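You operate a simulated robot arm through the tools that you are given. There is no shell and no other tool. Be economical: measure what you need, move in short steps, check, and stop when the job is done.

You run a simulated robot arm. Do the job below in one go: nothing can be reset, and whatever is moved stays where it is left.

## Task
Wind the overfull yellow-core ball back to green and park the swift.
Fine: crank backward; open the clip; swift lever right in; free the wing nut, slide the foot toward it, tighten.

It is judged by the outcome, as a careful person would: the job done as asked, and still so three seconds after it is handed in. It fails if anything else is knocked over, pushed out of place, dropped, spilled or broken.

## Robot
A 6-joint arm with a two-finger parallel gripper, fixed in place. Base frame: the origin is at the foot of the arm, x ahead of it, y to its left, z up. Readings come in m, degrees, newtons and seconds.
Its first joint turns from -115.0 to 115.0 degrees. Payload 4.2 kg.
Tool frame: the origin (TCP) lies between the finger pads and is the grasp point; the fingertips stand 0.023 m ahead of it; z points along the fingers, y is the line along which they close. Largest opening 0.094 m; finger width 0.038, thickness 0.01; the body of the gripper, 0.054 by 0.096 m, starts 0.039 m behind the TCP.
Orientation is that of the tool frame in the base frame, as a unit quaternion [w, x, y, z]. With the fingers straight down and closing along the base's y, the tool's x points along the base's -x, its y along +y and its z along -z.

## Interface
- The arm moves only by the tool nudge_tool. Its argument "steps" is a list of rows, each a list of 3 entries, a list of its own where there are three numbers: the shift along the tool's x, y, z in m, then the turn, a rotation vector about the tool's x, y, z in rad, then the opening, from 0 (shut) to 1 (fully open). In form: [[[tx, ty, tz], [rx, ry, rz], grip], ...]. A call has 1 to 12 rows; each row shifts and turns the commanded pose from where the row before left it, along the tool's axes as they then stand. Rows are played at 5 a second. More than 0.05 m and 8.6 degrees between two rows, or a gripper value outside its range, and nothing of the call is played. A pose out of reach is approached as far as the arm can. The call stops where the force on the tool passes 50 N (or 10 N more than at its start, if that is more) or the arm is blocked; 0.2 s more then pass. Each finger travels about 0.108 m/s and halts on what it meets, pressing with about 30 N; the grip force reading is that of the motor and also rises with nothing between the fingers. The clock runs only during rows and for 0.2 s after the last one: add rows that do not move to give the fingers time. It gives the time, the measured TCP pose, the force on the tool (base axes), the opening and the grip force at its end, in the units of the frame above (readings bear some noise).
- Cameras (640 x 400 px; columns grow to the right, rows downward): "scene" is fixed at [0.2219, -0.6484, 1.3771]; the picture's right is [0.75, -0.67, 0.00], its down [-0.50, -0.56, -0.65] and it looks along [0.44, 0.49, -0.76] (base axes); focal length 296 px, centre (320, 200). "wrist" rides on the gripper at [0.086, 0.016, -0.075] in the tool frame; the picture's right is [-0.18, 0.98, 0.00], its down [-0.58, -0.11, -0.81] and it looks along [-0.79, -0.15, 0.59] (tool axes); focal length 243 px, centre (320, 200). There is no depth. A picture from a camera that has moved, and an enlarged one, comes with that camera's place and axes in the base frame and with its lens.
- snapshot(camera): a new picture of that camera. No time passes.
- raise_lower(by): slides the trunk up (or, below 0, down) by that many m; the arm rides with it, the base frame stays. It gives what a move gives, with no picture.
- inspect(camera, box): a new picture of the part [left, top, right, bottom] of that camera's present view, enlarged. No time passes.
- job_done(): hands the job in; it is judged then, once.

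Go step by step. Nothing tells you positions but the pictures and the camera data: compare them with the known pose of the tool, close in by small moves and look again before you grip or let go. The budget is 120 turns and 64 pictures, counting those below and the enlarged ones. Unless the task says otherwise, let go and move clear before handing in, and close with one line.

The tools are called after "Emit:" by a JSON object that holds its "name" and its "arguments". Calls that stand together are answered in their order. nudge_tool: Moves the arm, as the interface text tells. Its arguments: {"type":"object","properties":{"steps":{"type":"array","items":{"type":"array"}}},"required":["steps"]} The other tools are called the same way: raise_lower (by) slides the trunk up or down; snapshot (camera) takes a picture; inspect (camera, box) takes an enlarged picture of a part of a camera's view; job_done () hands the job in.

At the start:

```text
time: 0.0
tool_pos: [0.4381, -0.415, 1.137]
tcp_rot: [0.001, 0.001, 1.0, 0.0]
wrist_force: [0.0, 0.7, -0.9]
gripper_width: 0.0942
grip_force: 0.1
trunk travel left (down, up): [-0.725, 0.265]
```

scene: 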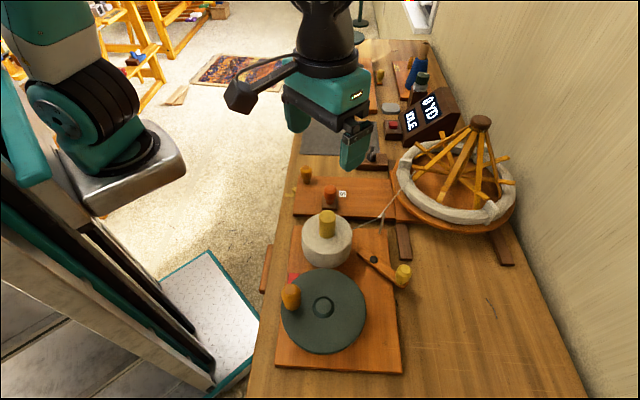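
wrist: 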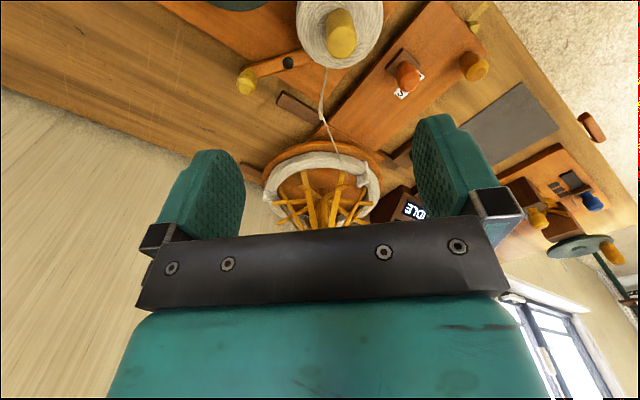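

I see a ball winder (dark green crank wheel with an orange knob, wound yellow-core ball), a clip board, a wood swift and a meter reading "IDLE / 0YD". I'll look closer before moving anything.

Emit:
{"name": "inspect", "arguments": {"camera": "scene", "box": [240, 160, 440, 380]}}

Emit:
{"name": "inspect", "arguments": {"camera": "scene", "box": [340, 40, 540, 280]}}

Emit:
{"name": "inspect", "arguments": {"camera": "wrist", "box": [200, 0, 640, 270]}}

```text
1.82 times, centred on (340, 270) of scene
camera zoom: at [0.2219, -0.6484, 1.3771], right [0.75, -0.67, 0.0], down [-0.5, -0.56, -0.65], along [0.44, 0.49, -0.76], focal length 539 px, centre (284, 73)
```

zoom: 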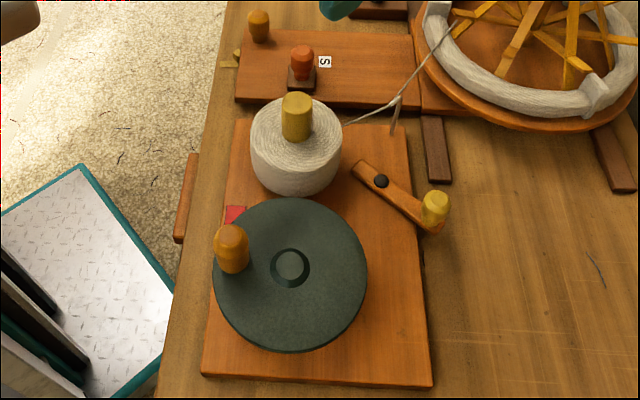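

```text
1.67 times, centred on (440, 160) of scene
camera zoom: at [0.2219, -0.6484, 1.3771], right [0.75, -0.67, 0.0], down [-0.5, -0.56, -0.65], along [0.44, 0.49, -0.76], focal length 494 px, centre (120, 267)
```

zoom: 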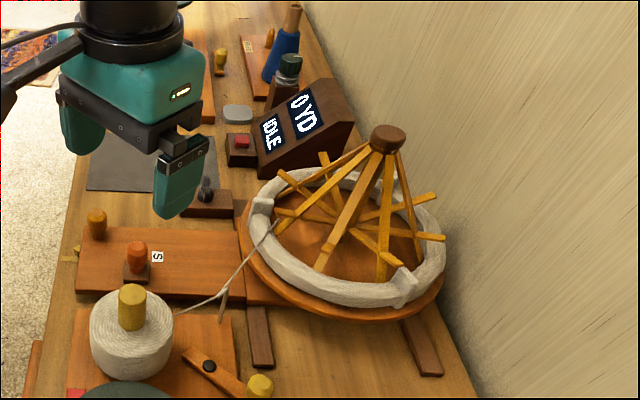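

```text
1.45 times, centred on (420, 135) of wrist
camera zoom: at [0.3521, -0.3993, 1.211], right [0.18, 0.98, 0.0], down [0.58, -0.11, 0.81], along [0.79, -0.15, -0.59], focal length 353 px, centre (174, 294)
```

zoom: 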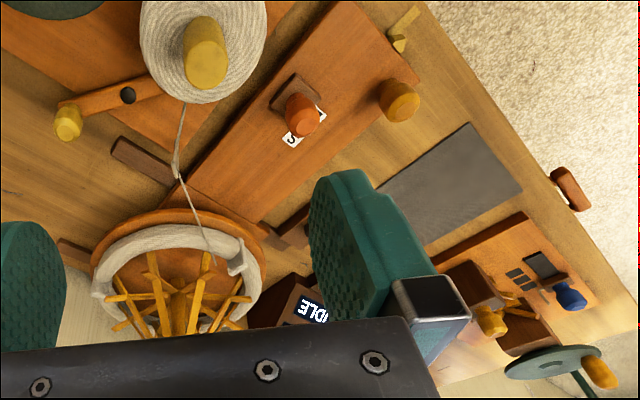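

The swift, clip board and winder sit on a table at roughly z 0.80. I'll pull the arm back and yaw it so the wrist camera looks outward at the winder.

Emit:
{"name": "nudge_tool", "arguments": {"steps": [[[0.03, 0.033, 0], [0, 0, 0], 1], [[0.03, 0.033, 0], [0, 0, 0], 1], [[0.03, 0.033, 0], [0, 0, 0], 1], [[0.03, 0.033, 0], [0, 0, 0], 1], [[0.03, 0.033, 0], [0, 0, 0], 1], [[0.03, 0.033, 0], [0, 0, 0], 1], [[0, 0, 0], [0, 0, 0.145], 1], [[0, 0, 0], [0, 0, 0.145], 1], [[0, 0, 0], [0, 0, 0.145], 1], [[0, 0, 0], [0, 0, 0.145], 1], [[0, 0, 0], [0, 0, 0], 1]]}}

Emit:
{"name": "snapshot", "arguments": {"camera": "wrist"}}

Emit:
{"name": "snapshot", "arguments": {"camera": "scene"}}

```text
time: 2.4
tool_pos: [0.2792, -0.2874, 1.1326]
tcp_rot: [0.0, 0.287, 0.958, 0.0]
wrist_force: [-0.2, 0.7, -0.1]
gripper_width: 0.0938
grip_force: 0.1
out of reach, approached as far as the arm can: row 5, 6
trunk travel left (down, up): [-0.725, 0.265]
```

```text
58 pictures are left
camera wrist: at [0.2166, -0.2264, 1.2045], right [0.69, 0.72, 0.0], down [0.43, -0.41, 0.81], along [0.58, -0.56, -0.59], focal length 243 px, centre (320, 200)
```

wrist: 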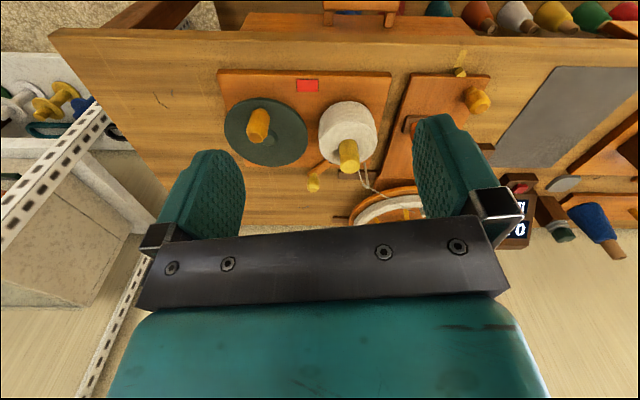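

```text
57 pictures are left
```

scene: 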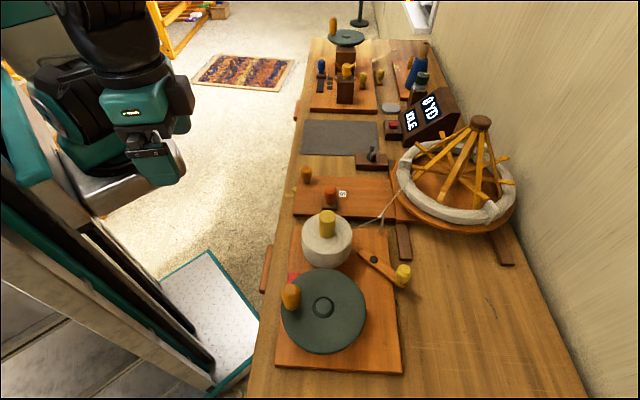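

Emit:
{"name": "inspect", "arguments": {"camera": "wrist", "box": [210, 50, 500, 231]}}

Emit:
{"name": "inspect", "arguments": {"camera": "scene", "box": [280, 20, 440, 220]}}

```text
2.21 times, centred on (355, 140) of wrist
camera zoom: at [0.2166, -0.2264, 1.2045], right [0.69, 0.72, 0.0], down [0.43, -0.41, 0.81], along [0.58, -0.56, -0.59], focal length 535 px, centre (243, 331)
```

zoom: 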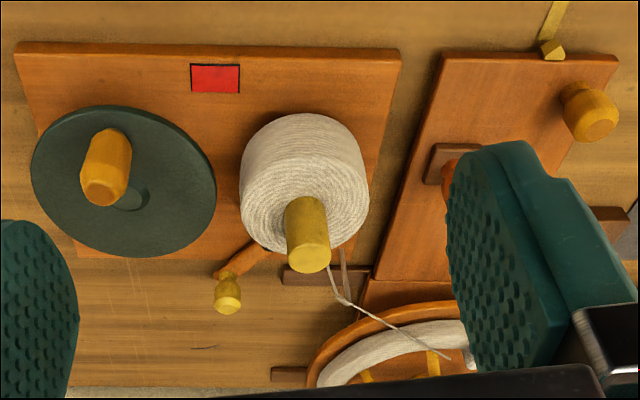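

```text
2.00 times, centred on (360, 120) of scene
camera zoom: at [0.2219, -0.6484, 1.3771], right [0.75, -0.67, 0.0], down [-0.5, -0.56, -0.65], along [0.44, 0.49, -0.76], focal length 593 px, centre (240, 360)
```

zoom: 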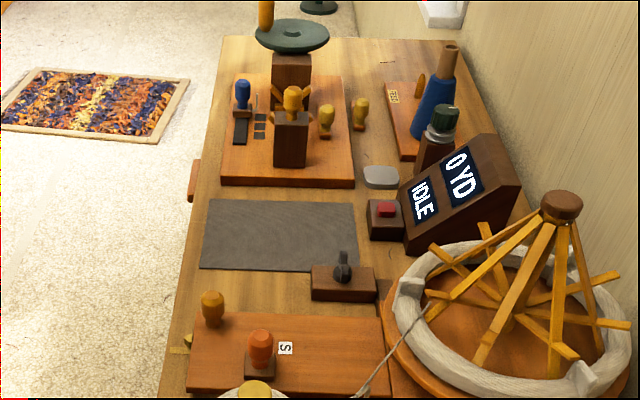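

The red patch on the winder board looks like the fill window. Now I'll swing over to look at the board with the "S" label and its end.

Emit:
{"name": "nudge_tool", "arguments": {"steps": [[[-0.008, 0.048, 0], [0, 0, 0], 1], [[-0.008, 0.048, 0], [0, 0, 0], 1], [[-0.008, 0.048, 0], [0, 0, 0], 1], [[0, 0, 0], [0, 0, -0.12], 1], [[0, 0, 0], [0, 0, -0.12], 1], [[0, 0, 0], [0, 0, 0], 1]]}}

Emit:
{"name": "snapshot", "arguments": {"camera": "wrist"}}

```text
time: 3.8
tool_pos: [0.3938, -0.2036, 1.1319]
tcp_rot: [0.0, 0.169, 0.986, 0.0]
wrist_force: [0.0, 0.0, 0.2]
gripper_width: 0.094
grip_force: 0.1
out of reach, approached as far as the arm can: row 1, 2
trunk travel left (down, up): [-0.725, 0.265]
```

```text
54 pictures are left
camera wrist: at [0.3186, -0.1596, 1.2048], right [0.5, 0.87, 0.0], down [0.51, -0.3, 0.81], along [0.7, -0.4, -0.59], focal length 243 px, centre (320, 200)
```

wrist: 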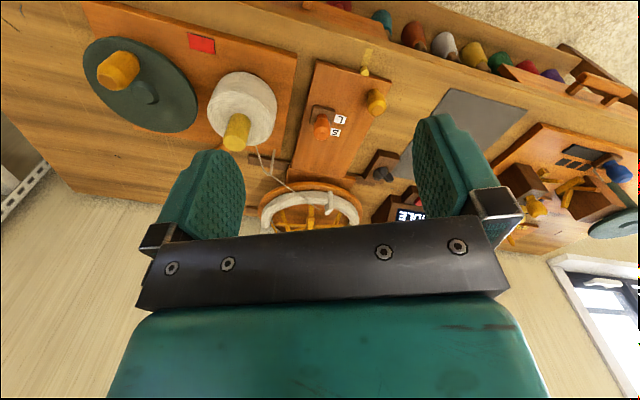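

Emit:
{"name": "inspect", "arguments": {"camera": "wrist", "box": [250, 40, 420, 240]}}

Emit:
{"name": "inspect", "arguments": {"camera": "wrist", "box": [300, 40, 410, 150]}}

Emit:
{"name": "inspect", "arguments": {"camera": "wrist", "box": [480, 100, 640, 250]}}

```text
2.00 times, centred on (335, 140) of wrist
camera zoom: at [0.3186, -0.1596, 1.2048], right [0.5, 0.87, 0.0], down [0.51, -0.3, 0.81], along [0.7, -0.4, -0.59], focal length 485 px, centre (290, 320)
```

zoom: 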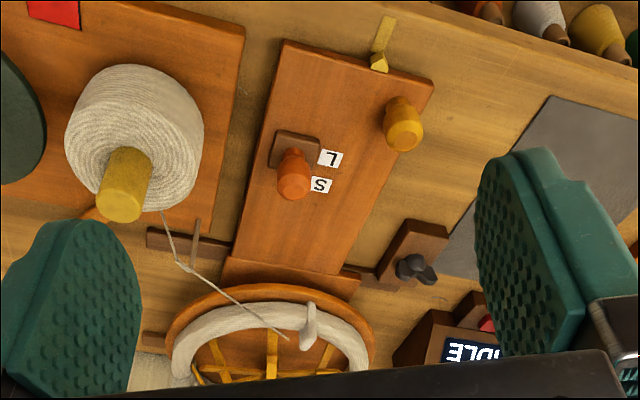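

```text
3.64 times, centred on (355, 95) of wrist
camera zoom: at [0.3186, -0.1596, 1.2048], right [0.5, 0.87, 0.0], down [0.51, -0.3, 0.81], along [0.7, -0.4, -0.59], focal length 882 px, centre (193, 582)
```

zoom: 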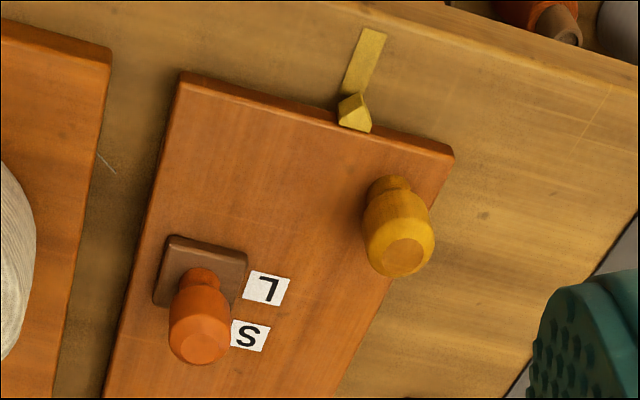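

```text
2.67 times, centred on (560, 175) of wrist
camera zoom: at [0.3186, -0.1596, 1.2048], right [0.5, 0.87, 0.0], down [0.51, -0.3, 0.81], along [0.7, -0.4, -0.59], focal length 647 px, centre (-320, 267)
```

zoom: 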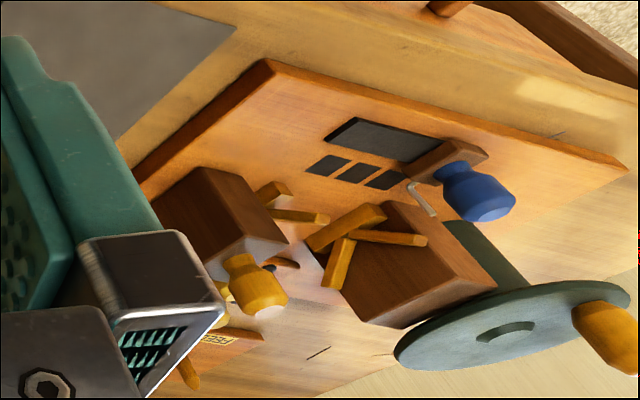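

I read it so: yellow-knob arm by the ball is the clip, orange knob by L/S is the swift lever, the black wing nut on the brown block clamps the swift's board. I'll go above the crank knob and check.

Emit:
{"name": "nudge_tool", "arguments": {"steps": [[[-0.0037, -0.0448, 0], [0, 0, 0], 1], [[-0.0037, -0.0448, 0], [0, 0, 0], 1], [[-0.0037, -0.0448, 0], [0, 0, 0], 1], [[-0.0037, -0.0448, 0], [0, 0, 0], 1], [[-0.0037, -0.0448, 0], [0, 0, 0], 1], [[-0.0037, -0.0448, 0], [0, 0, 0], 1], [[0, 0, 0], [0, 0, -0.14], 1], [[0, 0, 0], [0, 0, -0.14], 1], [[0, 0, 0], [0, 0, -0.14], 1], [[0, 0, 0], [0, 0, -0.14], 1], [[0, 0, 0], [0, 0, -0.14], 1], [[0, 0, 0], [0, 0, -0.14], 1]]}}

Emit:
{"name": "nudge_tool", "arguments": {"steps": [[[0, 0, 0], [0, 0, -0.14], 1], [[0, 0, 0.03], [0, 0, -0.14], 1], [[0, 0, 0.03], [0, 0, 0], 1], [[0, 0, 0], [0, 0, 0], 1]]}}

Emit:
{"name": "snapshot", "arguments": {"camera": "wrist"}}

Emit:
{"name": "snapshot", "arguments": {"camera": "scene"}}

```text
time: 6.4
tool_pos: [0.3241, -0.4658, 1.1318]
tcp_rot: [-0.001, -0.249, 0.968, 0.0]
wrist_force: [-0.1, 0.0, 0.0]
gripper_width: 0.0942
grip_force: 0.2
trunk travel left (down, up): [-0.725, 0.265]
```

```text
time: 7.4
tool_pos: [0.3257, -0.4639, 1.0698]
tcp_rot: [0.0, -0.38, 0.925, 0.0]
wrist_force: [0.8, 0.8, 0.8]
gripper_width: 0.0942
grip_force: 0.1
trunk travel left (down, up): [-0.725, 0.265]
```

```text
50 pictures are left
camera wrist: at [0.2531, -0.5139, 1.1432], right [-0.56, 0.83, 0.0], down [0.49, 0.33, 0.81], along [0.67, 0.45, -0.59], focal length 243 px, centre (320, 200)
```

wrist: 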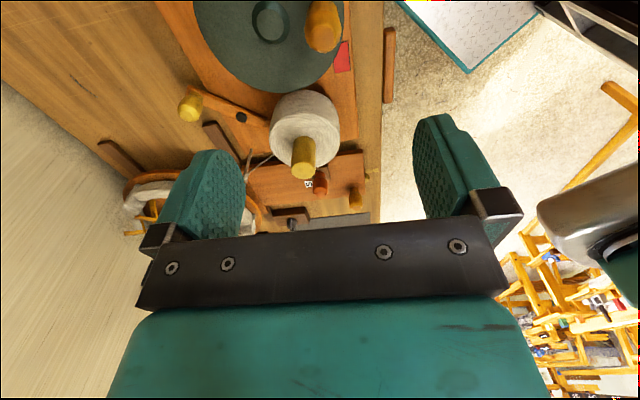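

```text
49 pictures are left
```

scene: 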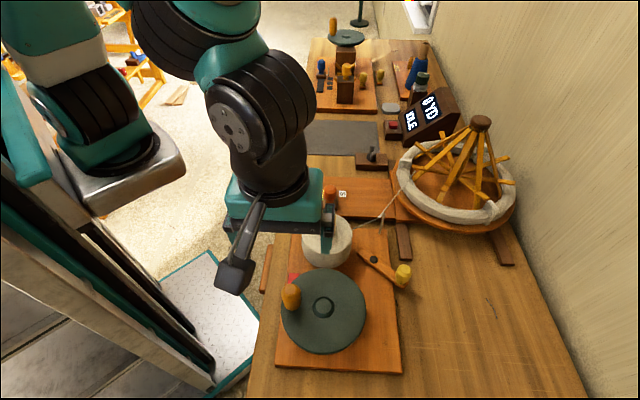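

The crank knob sits at about (0.327, -0.462, top 0.905), directly beneath the tool; the disc centre is about (0.356, -0.505). I'll descend part way and look.

Emit:
{"name": "nudge_tool", "arguments": {"steps": [[[0, 0, 0.04], [0, 0, 0], 1], [[0, 0, 0.04], [0, 0, 0], 1], [[0, 0, 0.04], [0, 0, 0], 1], [[0, 0, 0.02], [0, 0, 0], 1], [[0, 0, 0], [0, 0, 0], 1]]}}

Emit:
{"name": "snapshot", "arguments": {"camera": "wrist"}}

```text
time: 8.6
tool_pos: [0.3245, -0.4639, 0.9299]
tcp_rot: [0.0, -0.38, 0.925, 0.001]
wrist_force: [0.1, 0.5, 0.7]
gripper_width: 0.0938
grip_force: 0.1
trunk travel left (down, up): [-0.725, 0.265]
```

```text
48 pictures are left
camera wrist: at [0.2529, -0.5139, 1.003], right [-0.56, 0.83, 0.0], down [0.49, 0.33, 0.81], along [0.67, 0.45, -0.59], focal length 243 px, centre (320, 200)
```

wrist: 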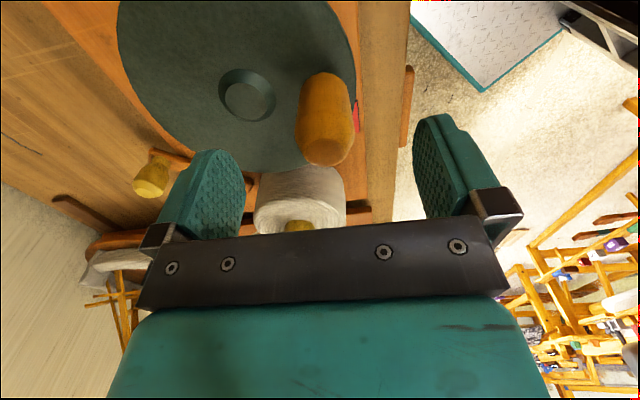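

The knob is centred between the fingers. Lowering and closing on it.

Emit:
{"name": "nudge_tool", "arguments": {"steps": [[[0, 0.002, 0.02], [0, 0, 0], 1], [[0, 0, 0.012], [0, 0, 0], 1], [[0, 0, 0], [0, 0, 0], 0.5], [[0, 0, 0], [0, 0, 0], 0.2], [[0, 0, 0], [0, 0, 0], 0.2]]}}

Emit:
{"name": "inspect", "arguments": {"camera": "wrist", "box": [60, 0, 500, 275]}}

```text
time: 9.8
tool_pos: [0.3235, -0.462, 0.898]
tcp_rot: [-0.001, -0.379, 0.925, 0.002]
wrist_force: [-8.9, 9.3, -2.9]
gripper_width: 0.0305
grip_force: 44.7
trunk travel left (down, up): [-0.725, 0.265]
```

```text
1.45 times, centred on (280, 138) of wrist
camera zoom: at [0.2515, -0.5113, 0.9707], right [-0.56, 0.83, 0.0], down [0.49, 0.33, 0.81], along [0.67, 0.45, -0.59], focal length 353 px, centre (378, 291)
```

zoom: 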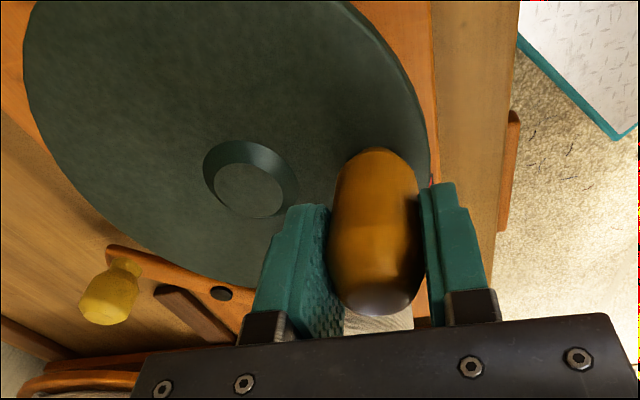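

I have the knob (width 30 mm). I'll turn a small arc counter-clockwise as seen from above and watch force and window to learn which way is backward.

Emit:
{"name": "nudge_tool", "arguments": {"steps": [[[0.0141, 0.002, 0], [0, 0, 0], 0.2], [[0.0138, -0.0031, 0], [0, 0, 0], 0.2], [[0, 0, 0], [0, 0, 0], 0.2]]}}

Emit:
{"name": "snapshot", "arguments": {"camera": "wrist"}}

Emit:
{"name": "inspect", "arguments": {"camera": "scene", "box": [260, 160, 460, 360]}}

```text
time: 10.6
tool_pos: [0.3101, -0.4843, 0.8974]
tcp_rot: [0.003, -0.383, 0.924, -0.003]
wrist_force: [46.5, -13.4, -12.9]
gripper_width: 0.0308
grip_force: 45.7
trunk travel left (down, up): [-0.725, 0.265]
```

```text
46 pictures are left
camera wrist: at [0.2373, -0.5344, 0.9705], right [-0.57, 0.82, -0.01], down [0.48, 0.34, 0.81], along [0.67, 0.45, -0.59], focal length 243 px, centre (320, 200)
```

wrist: 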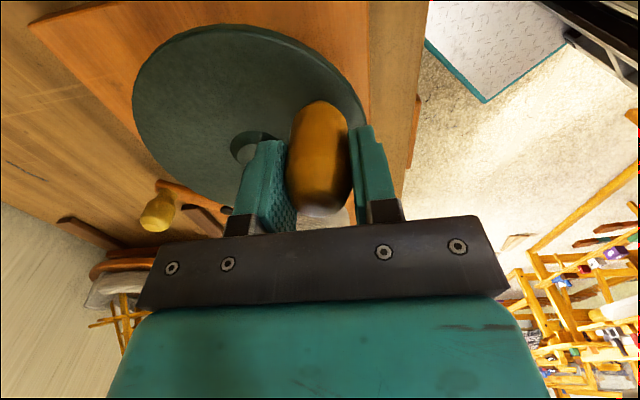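

```text
2.00 times, centred on (360, 260) of scene
camera zoom: at [0.2219, -0.6484, 1.3771], right [0.75, -0.67, 0.0], down [-0.5, -0.56, -0.65], along [0.44, 0.49, -0.76], focal length 593 px, centre (240, 80)
```

zoom: 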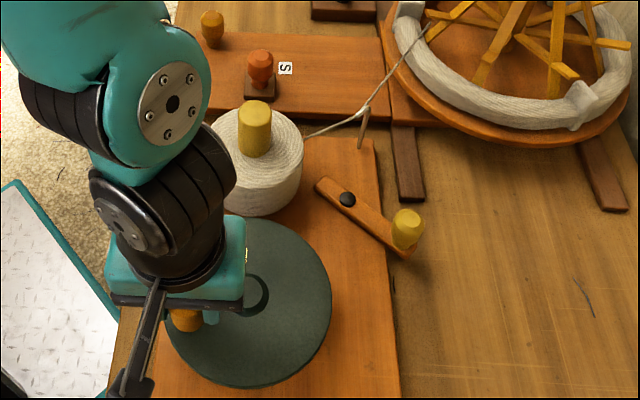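

The disc turns, but my circle runs slightly too wide (force points radially). I'll pull inward a few millimetres and read again.

Emit:
{"name": "nudge_tool", "arguments": {"steps": [[[-0.002, -0.0056, 0], [0, 0, 0], 0.2], [[0, 0, 0], [0, 0, 0], 0.2]]}}

```text
time: 11.2
tool_pos: [0.3088, -0.4849, 0.8983]
tcp_rot: [0.0, -0.38, 0.925, 0.001]
wrist_force: [12.1, -4.3, -3.1]
gripper_width: 0.0303
grip_force: 45.1
trunk travel left (down, up): [-0.725, 0.265]
```

Emit:
{"name": "nudge_tool", "arguments": {"steps": [[[0.0096, -0.0095, 0], [0, 0, 0], 0.2], [[0.0082, -0.0102, 0], [0, 0, 0], 0.2], [[0, 0, 0], [0, 0, 0], 0.2]]}}

Emit:
{"name": "snapshot", "arguments": {"camera": "wrist"}}

```text
time: 12.0
tool_pos: [0.3089, -0.5123, 0.898]
tcp_rot: [-0.002, -0.378, 0.926, 0.002]
wrist_force: [-27.3, -5.4, -22.4]
gripper_width: 0.0304
grip_force: 44.9
trunk travel left (down, up): [-0.725, 0.265]
```

```text
44 pictures are left
camera wrist: at [0.2368, -0.5623, 0.9714], right [-0.56, 0.83, 0.0], down [0.5, 0.33, 0.8], along [0.67, 0.45, -0.59], focal length 243 px, centre (320, 200)
```

wrist: 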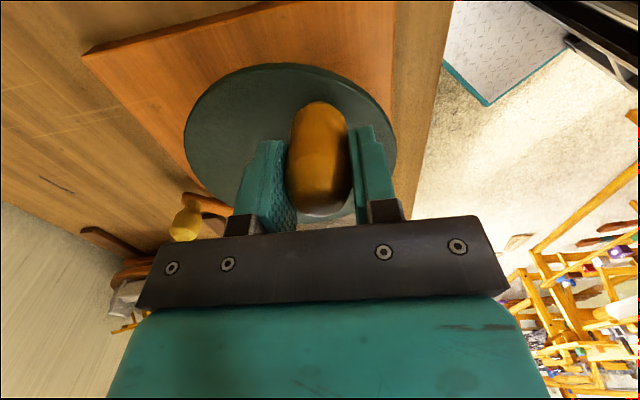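

Emit:
{"name": "inspect", "arguments": {"camera": "scene", "box": [260, 190, 420, 350]}}

```text
2.50 times, centred on (340, 270) of scene
camera zoom: at [0.2219, -0.6484, 1.3771], right [0.75, -0.67, 0.0], down [-0.5, -0.56, -0.65], along [0.44, 0.49, -0.76], focal length 741 px, centre (270, 25)
```

zoom: 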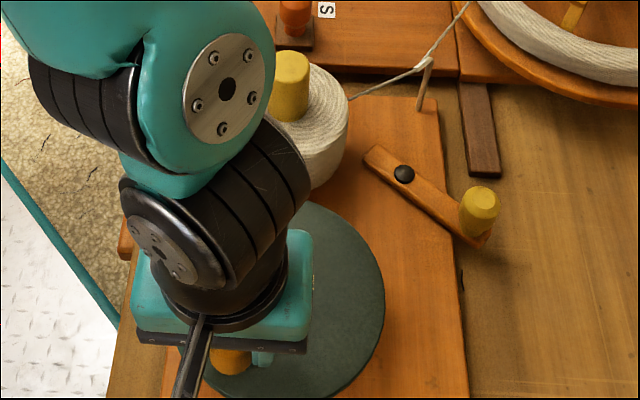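

The circle fits centre (0.356, -0.499), radius 0.050, and the ball looks slightly smaller already, so counter-clockwise seems to be backward. Continuing with corrected arc.

Emit:
{"name": "nudge_tool", "arguments": {"steps": [[[0.0076, -0.0144, 0], [0, 0, 0], 0.2], [[-0.0004, -0.0174, 0], [0, 0, 0], 0.2], [[-0.0063, -0.0162, 0], [0, 0, 0], 0.2], [[0, 0, 0], [0, 0, 0], 0.2]]}}

Emit:
{"name": "snapshot", "arguments": {"camera": "wrist"}}

Emit:
{"name": "inspect", "arguments": {"camera": "scene", "box": [260, 190, 420, 350]}}

```text
time: 13.0
tool_pos: [0.3426, -0.5504, 0.8982]
tcp_rot: [-0.001, -0.379, 0.925, -0.002]
wrist_force: [-12.0, -35.5, -18.8]
gripper_width: 0.0304
grip_force: 44.7
trunk travel left (down, up): [-0.725, 0.265]
```

```text
42 pictures are left
camera wrist: at [0.272, -0.6001, 0.9727], right [-0.56, 0.83, 0.0], down [0.49, 0.33, 0.8], along [0.67, 0.45, -0.59], focal length 243 px, centre (320, 200)
```

wrist: 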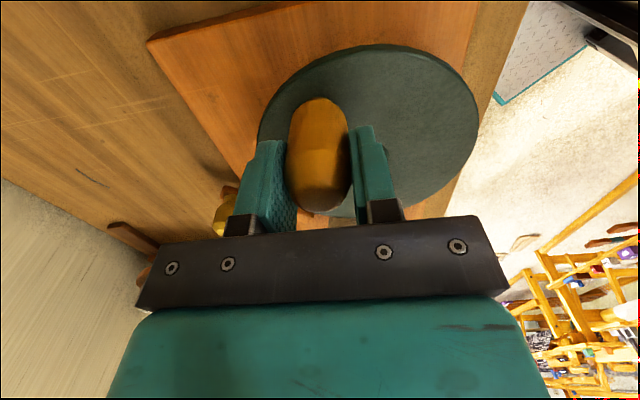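

```text
2.50 times, centred on (340, 270) of scene
camera zoom: at [0.2219, -0.6484, 1.3771], right [0.75, -0.67, 0.0], down [-0.5, -0.56, -0.65], along [0.44, 0.49, -0.76], focal length 741 px, centre (270, 25)
```

zoom: 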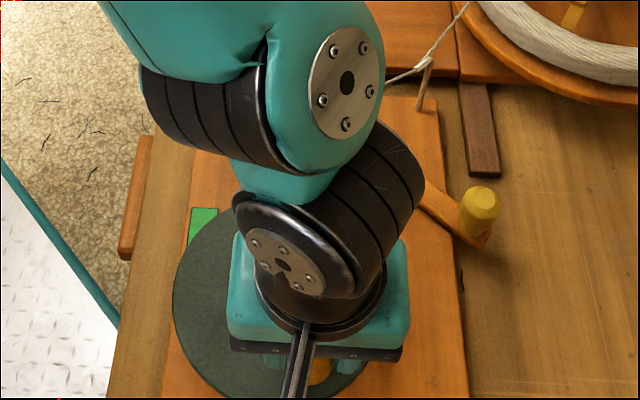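

The window now shows green, so I stop cranking here: relax the side load, open, and lift straight up.

Emit:
{"name": "nudge_tool", "arguments": {"steps": [[[0.004, -0.003, 0], [0, 0, 0], 0.2], [[0, 0, 0], [0, 0, 0], 0.5], [[0, 0, 0], [0, 0, 0], 1], [[0, 0, 0], [0, 0, 0], 1], [[0, 0, -0.03], [0, 0, 0], 1], [[0, 0, -0.04], [0, 0, 0], 1], [[0, 0, -0.04], [0, 0, 0], 1], [[0, 0, -0.04], [0, 0, 0], 1], [[0, 0, 0], [0, 0, 0], 1]]}}

Emit:
{"name": "snapshot", "arguments": {"camera": "wrist"}}

Emit:
{"name": "inspect", "arguments": {"camera": "scene", "box": [260, 170, 440, 350]}}

```text
time: 15.0
tool_pos: [0.3441, -0.5527, 1.047]
tcp_rot: [0.0, -0.38, 0.925, 0.0]
wrist_force: [-0.5, -0.2, -1.0]
gripper_width: 0.0938
grip_force: 0.1
trunk travel left (down, up): [-0.725, 0.265]
```

```text
40 pictures are left
camera wrist: at [0.2713, -0.6017, 1.1208], right [-0.56, 0.83, 0.0], down [0.49, 0.33, 0.81], along [0.67, 0.45, -0.59], focal length 243 px, centre (320, 200)
```

wrist: 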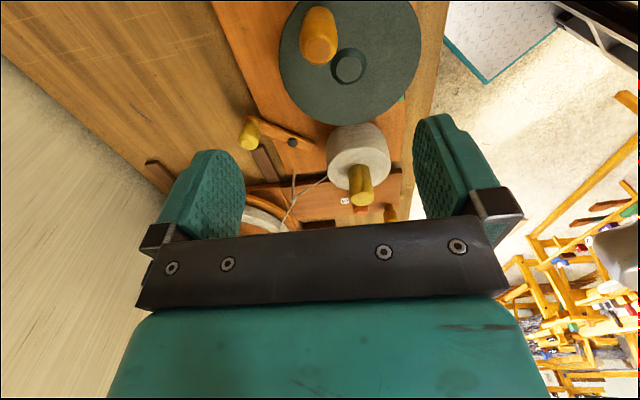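

```text
2.22 times, centred on (350, 260) of scene
camera zoom: at [0.2219, -0.6484, 1.3771], right [0.75, -0.67, 0.0], down [-0.5, -0.56, -0.65], along [0.44, 0.49, -0.76], focal length 659 px, centre (253, 67)
```

zoom: 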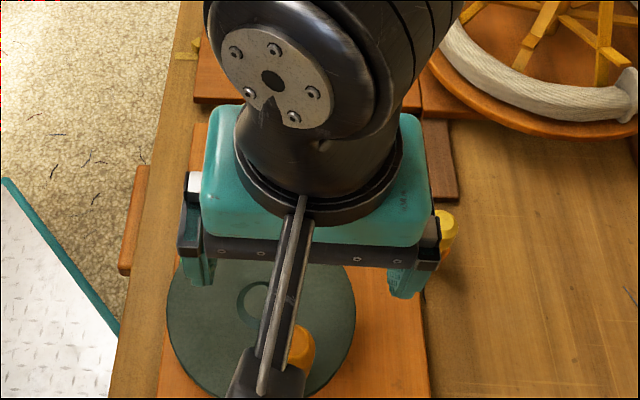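

Green holds after release. Next the clip arm (black pivot, yellow knob). I'll move over it for a close look, also testing the reach.

Emit:
{"name": "nudge_tool", "arguments": {"steps": [[[-0.02, -0.0215, 0], [0, 0, 0], 1], [[-0.02, -0.0215, 0], [0, 0, 0], 1], [[-0.02, -0.0215, 0], [0, 0, 0], 1], [[-0.02, -0.0215, 0], [0, 0, 0], 1], [[0, 0, 0], [0, 0, 0], 1]]}}

Emit:
{"name": "snapshot", "arguments": {"camera": "wrist"}}

```text
time: 16.2
tool_pos: [0.4624, -0.5558, 1.0481]
tcp_rot: [0.0, -0.381, 0.925, -0.001]
wrist_force: [0.0, 0.3, 0.1]
gripper_width: 0.0939
grip_force: 0.0
trunk travel left (down, up): [-0.725, 0.265]
```

```text
38 pictures are left
camera wrist: at [0.389, -0.6065, 1.1214], right [-0.56, 0.83, 0.0], down [0.49, 0.33, 0.81], along [0.67, 0.45, -0.59], focal length 243 px, centre (320, 200)
```

wrist: 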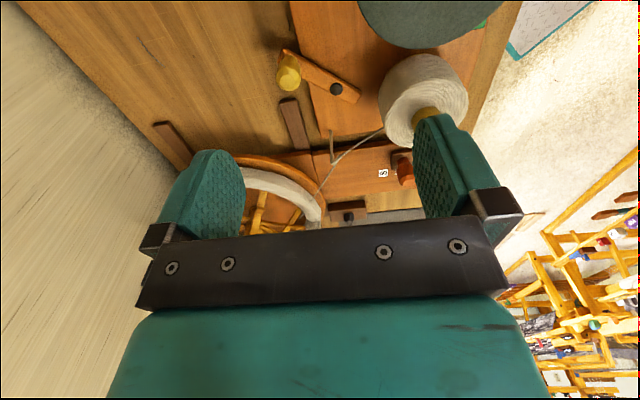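

Emit:
{"name": "inspect", "arguments": {"camera": "wrist", "box": [250, 20, 490, 170]}}

Emit:
{"name": "inspect", "arguments": {"camera": "wrist", "box": [270, 100, 420, 240]}}

```text
2.67 times, centred on (370, 95) of wrist
camera zoom: at [0.389, -0.6065, 1.1214], right [-0.56, 0.83, 0.0], down [0.49, 0.33, 0.81], along [0.67, 0.45, -0.59], focal length 647 px, centre (187, 480)
```

zoom: 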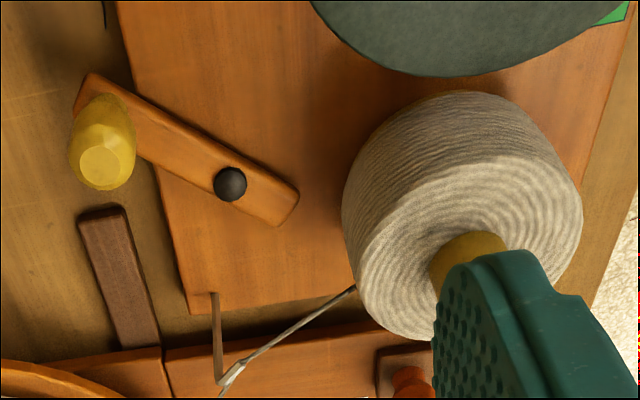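

```text
2.86 times, centred on (345, 170) of wrist
camera zoom: at [0.389, -0.6065, 1.1214], right [-0.56, 0.83, 0.0], down [0.49, 0.33, 0.81], along [0.67, 0.45, -0.59], focal length 693 px, centre (249, 286)
```

zoom: 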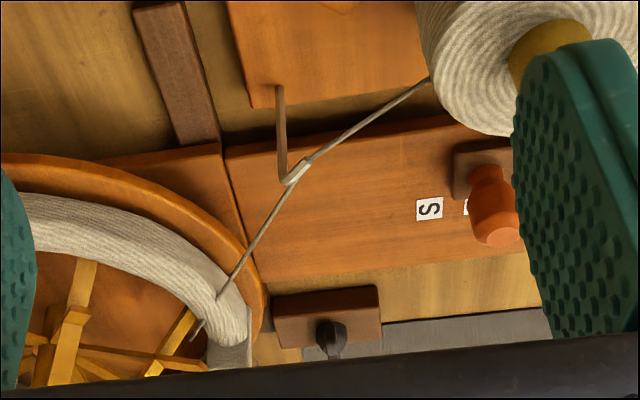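

Emit:
{"name": "inspect", "arguments": {"camera": "scene", "box": [350, 130, 430, 190]}}

Emit:
{"name": "inspect", "arguments": {"camera": "scene", "box": [370, 100, 530, 280]}}

```text
6.67 times, centred on (390, 160) of scene
camera zoom: at [0.2219, -0.6484, 1.3771], right [0.75, -0.67, 0.0], down [-0.5, -0.56, -0.65], along [0.44, 0.49, -0.76], focal length 1977 px, centre (-147, 467)
```

zoom: 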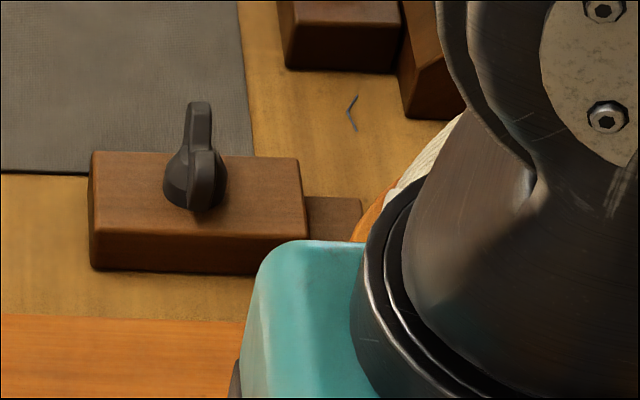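

```text
2.22 times, centred on (450, 190) of scene
camera zoom: at [0.2219, -0.6484, 1.3771], right [0.75, -0.67, 0.0], down [-0.5, -0.56, -0.65], along [0.44, 0.49, -0.76], focal length 659 px, centre (31, 222)
```

zoom: 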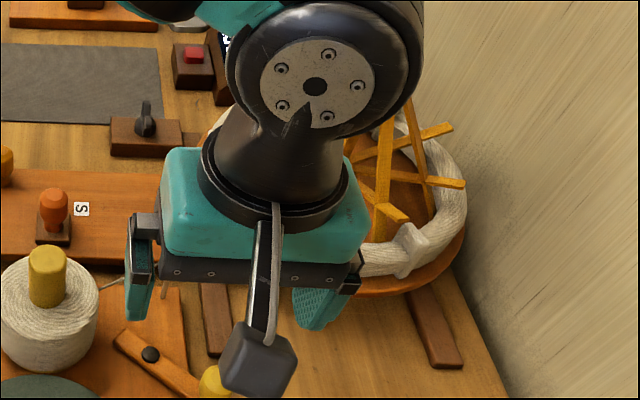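

The clip arm lies roughly along -y: pivot ≈ (0.511, -0.499), knob ≈ (0.517, -0.558). I'll hover just above its knob and check alignment.

Emit:
{"name": "nudge_tool", "arguments": {"steps": [[[-0.0187, -0.02, 0], [0, 0, 0], 1], [[-0.0187, -0.02, 0], [0, 0, 0], 1], [[0, 0, 0.045], [0, 0, 0], 1], [[0, 0, 0.045], [0, 0, 0], 1], [[0, 0, 0.035], [0, 0, 0], 1], [[0, 0, 0], [0, 0, 0], 1]]}}

Emit:
{"name": "snapshot", "arguments": {"camera": "wrist"}}

```text
time: 17.6
tool_pos: [0.5174, -0.5575, 0.9246]
tcp_rot: [0.0, -0.38, 0.925, 0.0]
wrist_force: [0.4, 0.0, 0.4]
gripper_width: 0.0939
grip_force: 0.1
trunk travel left (down, up): [-0.725, 0.265]
```

```text
33 pictures are left
camera wrist: at [0.4439, -0.6083, 0.9977], right [-0.56, 0.83, 0.0], down [0.49, 0.33, 0.81], along [0.67, 0.45, -0.59], focal length 243 px, centre (320, 200)
```

wrist: 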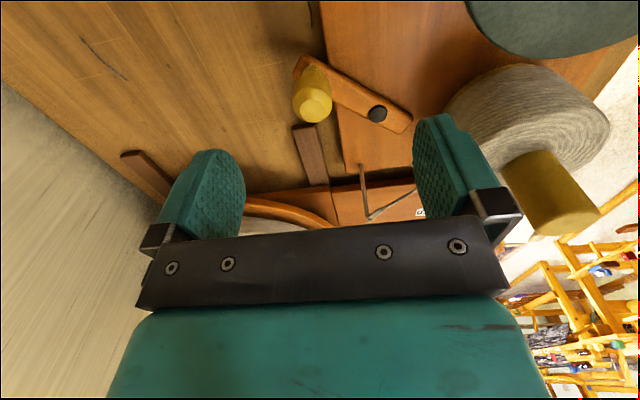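

Aligned. Lowering around the clip knob and gripping.

Emit:
{"name": "nudge_tool", "arguments": {"steps": [[[0, -0.003, 0.03], [0, 0, 0], 1], [[0, 0, 0.03], [0, 0, 0], 1], [[0, 0, 0.003], [0, 0, 0], 0.6], [[0, 0, 0], [0, 0, 0], 0.15], [[0, 0, 0], [0, 0, 0], 0.15]]}}

Emit:
{"name": "snapshot", "arguments": {"camera": "wrist"}}

```text
time: 18.8
tool_pos: [0.5169, -0.5644, 0.8612]
tcp_rot: [0.0, -0.379, 0.926, -0.002]
wrist_force: [1.4, -17.8, -3.2]
gripper_width: 0.0291
grip_force: 45.3
trunk travel left (down, up): [-0.725, 0.265]
```

```text
32 pictures are left
camera wrist: at [0.4449, -0.6126, 0.9345], right [-0.56, 0.83, 0.0], down [0.49, 0.33, 0.81], along [0.67, 0.45, -0.59], focal length 243 px, centre (320, 200)
```

wrist: 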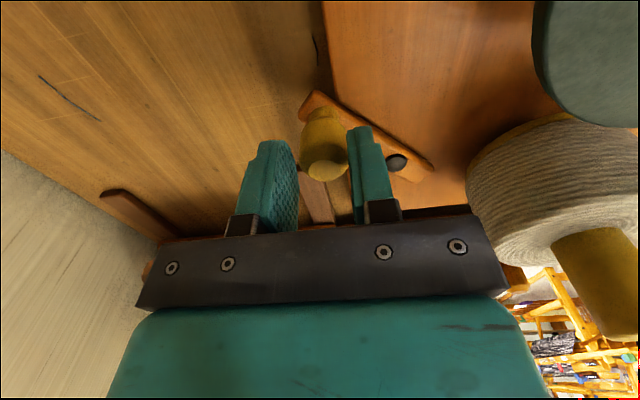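

Emit:
{"name": "inspect", "arguments": {"camera": "wrist", "box": [220, 80, 440, 220]}}

```text
2.86 times, centred on (330, 150) of wrist
camera zoom: at [0.4449, -0.6126, 0.9345], right [-0.56, 0.83, 0.0], down [0.49, 0.33, 0.81], along [0.67, 0.45, -0.59], focal length 693 px, centre (291, 343)
```

zoom: 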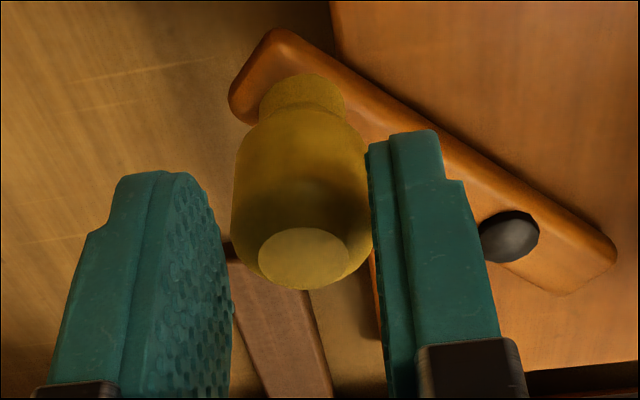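

Knob is held (29 mm). I'll test gently which way the arm swings: first a small push toward +x.

Emit:
{"name": "nudge_tool", "arguments": {"steps": [[[-0.0036, -0.0035, 0], [0, 0, 0], 0.15], [[-0.0036, -0.0035, 0], [0, 0, 0], 0.15], [[0, 0, 0], [0, 0, 0], 0.15]]}}

```text
time: 19.6
tool_pos: [0.5251, -0.5615, 0.8598]
tcp_rot: [-0.001, -0.378, 0.926, 0.001]
wrist_force: [-20.1, -16.9, 6.2]
gripper_width: 0.0294
grip_force: 44.5
trunk travel left (down, up): [-0.725, 0.265]
```

Emit:
{"name": "nudge_tool", "arguments": {"steps": [[[-0.0025, -0.0046, 0], [0, 0, 0], 0.15], [[-0.0025, -0.0046, 0], [0, 0, 0], 0.15], [[0, 0, 0], [0, 0, 0], 0.15]]}}

Emit:
{"name": "snapshot", "arguments": {"camera": "wrist"}}

```text
time: 20.1
tool_pos: [0.5254, -0.5606, 0.8608]
tcp_rot: [-0.006, -0.375, 0.927, 0.008]
wrist_force: [-20.5, 1.4, 16.0]
gripper_width: 0.0297
grip_force: 44.6
trunk travel left (down, up): [-0.725, 0.265]
stopped in row 2: the force on the tool passed its limit (the readings are from after the stop); the commanded pose is now the measured one
```

```text
30 pictures are left
camera wrist: at [0.4546, -0.611, 0.9347], right [-0.55, 0.83, 0.02], down [0.51, 0.32, 0.8], along [0.66, 0.45, -0.6], focal length 243 px, centre (320, 200)
```

wrist: 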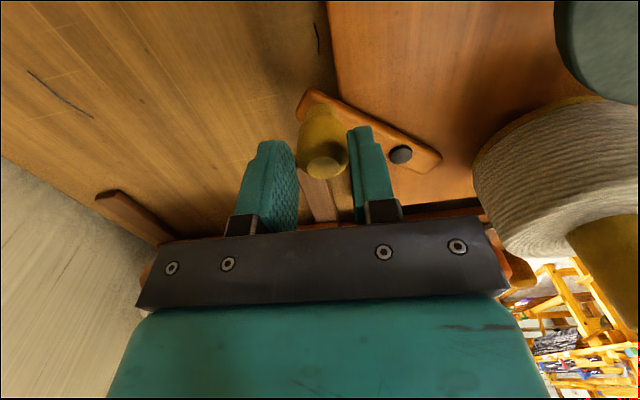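

Blocked that way, so the arm opens toward -x. Swinging it that way in small steps.

Emit:
{"name": "nudge_tool", "arguments": {"steps": [[[0.0071, 0.007, 0], [0, 0, 0], 0.15], [[0.0071, 0.007, 0], [0, 0, 0], 0.15], [[0.0071, 0.007, 0], [0, 0, 0], 0.15], [[0, 0, 0], [0, 0, 0], 0.15]]}}

Emit:
{"name": "snapshot", "arguments": {"camera": "wrist"}}

```text
time: 21.1
tool_pos: [0.499, -0.5603, 0.8597]
tcp_rot: [-0.004, -0.377, 0.926, 0.008]
wrist_force: [9.2, 2.0, 12.1]
gripper_width: 0.0289
grip_force: 45.0
trunk travel left (down, up): [-0.725, 0.265]
```

```text
29 pictures are left
camera wrist: at [0.4277, -0.6108, 0.934], right [-0.56, 0.83, 0.02], down [0.5, 0.32, 0.8], along [0.66, 0.45, -0.6], focal length 243 px, centre (320, 200)
```

wrist: 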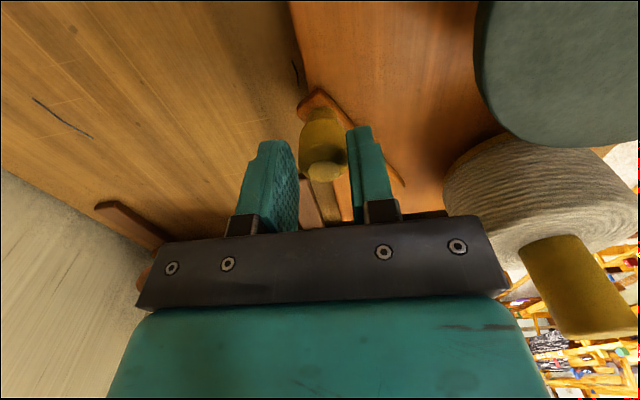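

The arm swings freely this way. Continuing along its arc until it stops.

Emit:
{"name": "nudge_tool", "arguments": {"steps": [[[0.006, 0.009, 0], [0, 0, 0], 0.15], [[0.0037, 0.0104, 0], [0, 0, 0], 0.15], [[0.0017, 0.0108, 0], [0, 0, 0], 0.15], [[0, 0, 0], [0, 0, 0], 0.15]]}}

Emit:
{"name": "snapshot", "arguments": {"camera": "wrist"}}

```text
time: 22.1
tool_pos: [0.4672, -0.5479, 0.86]
tcp_rot: [-0.006, -0.375, 0.927, 0.007]
wrist_force: [-6.0, -4.3, 8.5]
gripper_width: 0.0282
grip_force: 44.7
trunk travel left (down, up): [-0.725, 0.265]
```

```text
28 pictures are left
camera wrist: at [0.3953, -0.5978, 0.9341], right [-0.55, 0.83, 0.02], down [0.51, 0.32, 0.8], along [0.66, 0.45, -0.6], focal length 243 px, centre (320, 200)
```

wrist: 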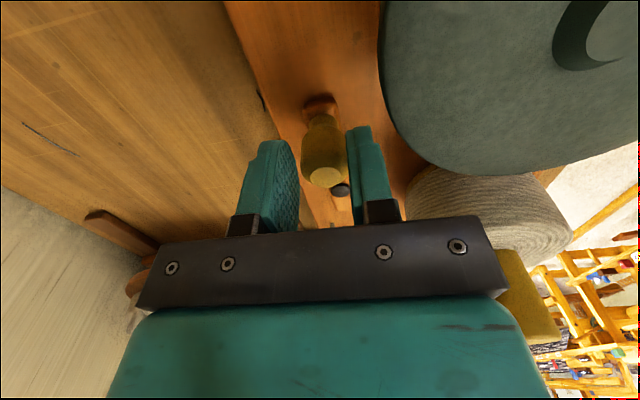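

Emit:
{"name": "nudge_tool", "arguments": {"steps": [[[-0.0002, 0.0056, 0], [0, 0, 0], 0.15], [[-0.0002, 0.0056, 0], [0, 0, 0], 0.15], [[0, 0, 0], [0, 0, 0], 0.15]]}}

Emit:
{"name": "inspect", "arguments": {"camera": "scene", "box": [260, 170, 440, 350]}}

```text
time: 22.8
tool_pos: [0.4653, -0.5458, 0.8604]
tcp_rot: [-0.004, -0.376, 0.927, -0.002]
wrist_force: [6.3, -16.0, -21.7]
gripper_width: 0.0281
grip_force: 45.2
trunk travel left (down, up): [-0.725, 0.265]
stopped in row 3: the force on the tool passed its limit (the readings are from after the stop); the commanded pose is now the measured one
```

```text
2.22 times, centred on (350, 260) of scene
camera zoom: at [0.2219, -0.6484, 1.3771], right [0.75, -0.67, 0.0], down [-0.5, -0.56, -0.65], along [0.44, 0.49, -0.76], focal length 659 px, centre (253, 67)
```

zoom: 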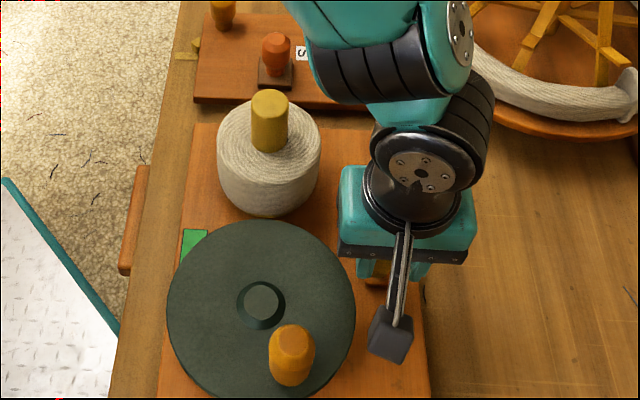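

It hit its open stop after about 55°, and the window is still green. Releasing and lifting.

Emit:
{"name": "nudge_tool", "arguments": {"steps": [[[0, 0, 0], [0, 0, 0], 0.5], [[0, 0, 0], [0, 0, 0], 0.8], [[0, 0, 0], [0, 0, 0], 0.8], [[0, 0, -0.03], [0, 0, 0], 0.8], [[0, 0, -0.05], [0, 0, 0], 0.8], [[0, 0, -0.05], [0, 0, 0], 1], [[0, 0, -0.05], [0, 0, 0], 1], [[0, 0, 0], [0, 0, 0], 1]]}}

Emit:
{"name": "snapshot", "arguments": {"camera": "wrist"}}

```text
time: 23.7
tool_pos: [0.4719, -0.5464, 0.8651]
tcp_rot: [0.004, -0.382, 0.924, -0.01]
wrist_force: [33.4, -13.2, -19.4]
gripper_width: 0.0608
grip_force: 0.0
trunk travel left (down, up): [-0.725, 0.265]
stopped in row 4: the force on the tool passed its limit (the readings are from after the stop); the commanded pose is now the measured one
```

```text
26 pictures are left
camera wrist: at [0.3989, -0.5954, 0.9371], right [-0.56, 0.83, -0.02], down [0.48, 0.35, 0.81], along [0.68, 0.44, -0.59], focal length 243 px, centre (320, 200)
```

wrist: 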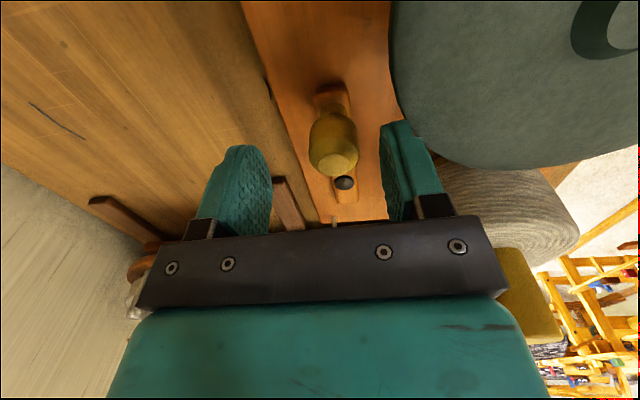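

My right finger has met the disc rim while opening. I'll narrow the fingers, shift away from the disc and then lift.

Emit:
{"name": "nudge_tool", "arguments": {"steps": [[[0, -0.004, 0], [0, 0, 0], 0.5], [[0, -0.002, 0], [0, 0, 0], 0.5], [[0, 0, 0], [0, 0, 0], 0.5]]}}

Emit:
{"name": "snapshot", "arguments": {"camera": "wrist"}}

```text
time: 24.5
tool_pos: [0.4709, -0.5493, 0.8655]
tcp_rot: [0.001, -0.379, 0.925, -0.006]
wrist_force: [0.1, 0.2, -0.5]
gripper_width: 0.0472
grip_force: 0.1
trunk travel left (down, up): [-0.725, 0.265]
```

```text
25 pictures are left
camera wrist: at [0.3986, -0.5973, 0.9388], right [-0.56, 0.83, -0.01], down [0.49, 0.34, 0.81], along [0.67, 0.44, -0.59], focal length 243 px, centre (320, 200)
```

wrist: 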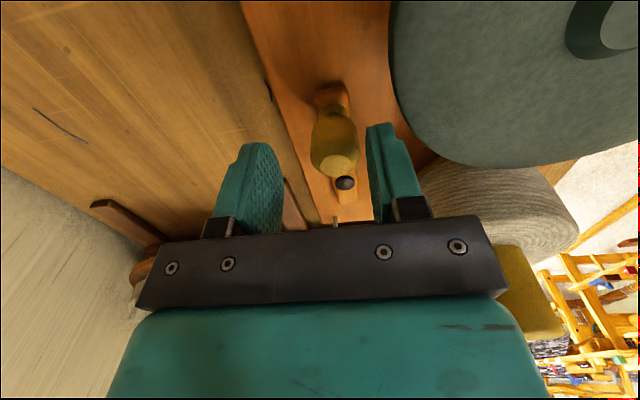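

Free of force now. Lifting slowly.

Emit:
{"name": "nudge_tool", "arguments": {"steps": [[[0, 0, -0.02], [0, 0, 0], 0.5], [[0, 0, -0.03], [0, 0, 0], 0.5], [[0, 0, -0.05], [0, 0, 0], 0.5], [[0, 0, -0.05], [0, 0, 0], 0.5], [[0, 0, -0.05], [0, 0, 0], 1], [[0, 0, 0], [0, 0, 0], 1]]}}

Emit:
{"name": "snapshot", "arguments": {"camera": "wrist"}}

```text
time: 25.9
tool_pos: [0.47, -0.5469, 1.0636]
tcp_rot: [0.0, -0.378, 0.926, -0.006]
wrist_force: [0.5, -1.0, 0.6]
gripper_width: 0.0938
grip_force: 0.1
trunk travel left (down, up): [-0.725, 0.265]
```

```text
24 pictures are left
camera wrist: at [0.3964, -0.5953, 1.1369], right [-0.56, 0.83, -0.01], down [0.49, 0.34, 0.81], along [0.67, 0.44, -0.59], focal length 243 px, centre (320, 200)
```

wrist: 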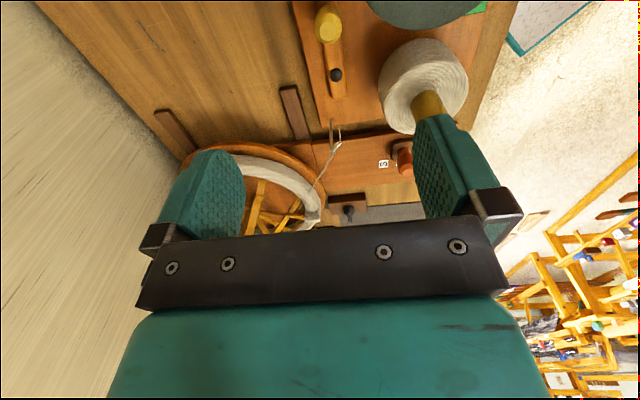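

The clip is open. Now the orange swift-lever knob, about (0.56, -0.295). I'll move over it and yaw so the camera is on the arm's side, away from the ball core.

Emit:
{"name": "nudge_tool", "arguments": {"steps": [[[-0.04, 0.0192, 0], [0, 0, 0], 1], [[-0.04, 0.0192, 0], [0, 0, 0], 1], [[-0.04, 0.0192, 0], [0, 0, 0], 1], [[-0.04, 0.0192, 0], [0, 0, 0], 1], [[-0.04, 0.0192, 0], [0, 0, 0], 1], [[-0.04, 0.0192, 0], [0, 0, 0], 1], [[0, 0, 0], [0, 0, 0], 1]]}}

Emit:
{"name": "nudge_tool", "arguments": {"steps": [[[0, 0, 0], [0, 0, 0.1428], 1], [[0, 0, 0], [0, 0, 0.1428], 1], [[0, 0, 0], [0, 0, 0.1428], 1], [[0, 0, 0], [0, 0, 0.1428], 1], [[0, 0, 0], [0, 0, 0.1428], 1], [[0, 0, 0], [0, 0, 0.1428], 1], [[0, 0, 0], [0, 0, 0.1428], 1], [[0, 0, 0], [0, 0, 0.1428], 1], [[0, 0, 0], [0, 0, 0.1428], 1], [[0, 0, 0], [0, 0, 0.1428], 1], [[0, 0, 0], [0, 0, 0.1428], 1], [[0, 0, 0], [0, 0, 0], 1]]}}

Emit:
{"name": "snapshot", "arguments": {"camera": "wrist"}}

```text
time: 27.5
tool_pos: [0.5597, -0.2963, 1.0642]
tcp_rot: [0.0, -0.379, 0.925, -0.006]
wrist_force: [-0.5, 0.2, 0.1]
gripper_width: 0.0937
grip_force: 0.0
trunk travel left (down, up): [-0.725, 0.265]
```

```text
time: 30.1
tool_pos: [0.5595, -0.2957, 1.0634]
tcp_rot: [0.005, 0.387, 0.922, -0.003]
wrist_force: [0.4, -0.6, -0.4]
gripper_width: 0.0941
grip_force: 0.1
trunk travel left (down, up): [-0.725, 0.265]
```

```text
23 pictures are left
camera wrist: at [0.5115, -0.2224, 1.1354], right [0.83, 0.56, 0.0], down [0.32, -0.48, 0.81], along [0.45, -0.68, -0.58], focal length 243 px, centre (320, 200)
```

wrist: 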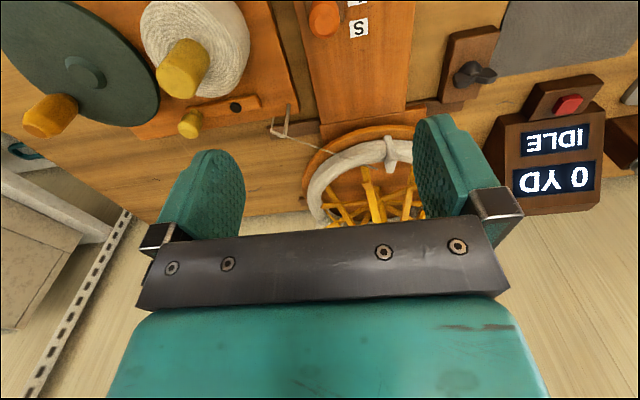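

The lever block sits at L, next to S, with the knob under the tool; I also see the wing nut right of the board. Descending closer to the lever knob.

Emit:
{"name": "nudge_tool", "arguments": {"steps": [[[0, 0.004, 0.04], [0, 0, 0], 1], [[0, 0, 0.04], [0, 0, 0], 1], [[0, 0, 0.04], [0, 0, 0], 1], [[0, 0, 0.04], [0, 0, 0], 1], [[0, 0, 0], [0, 0, 0], 1]]}}

Emit:
{"name": "snapshot", "arguments": {"camera": "wrist"}}

```text
time: 31.3
tool_pos: [0.5636, -0.2932, 0.9017]
tcp_rot: [0.004, 0.386, 0.923, -0.004]
wrist_force: [-0.2, 0.2, 0.1]
gripper_width: 0.0943
grip_force: 0.1
trunk travel left (down, up): [-0.725, 0.265]
```

```text
22 pictures are left
camera wrist: at [0.5143, -0.2207, 0.9743], right [0.83, 0.56, 0.0], down [0.32, -0.48, 0.81], along [0.45, -0.68, -0.58], focal length 243 px, centre (320, 200)
```

wrist: 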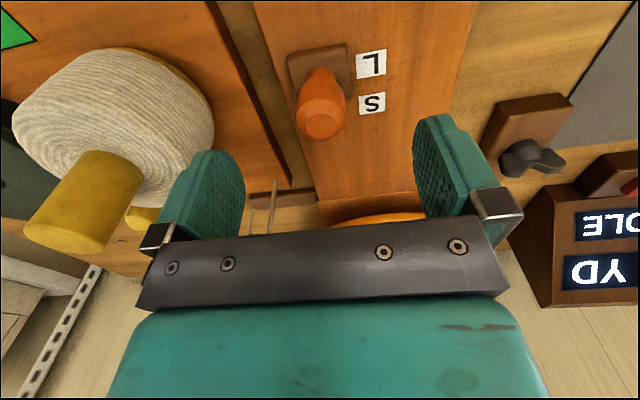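

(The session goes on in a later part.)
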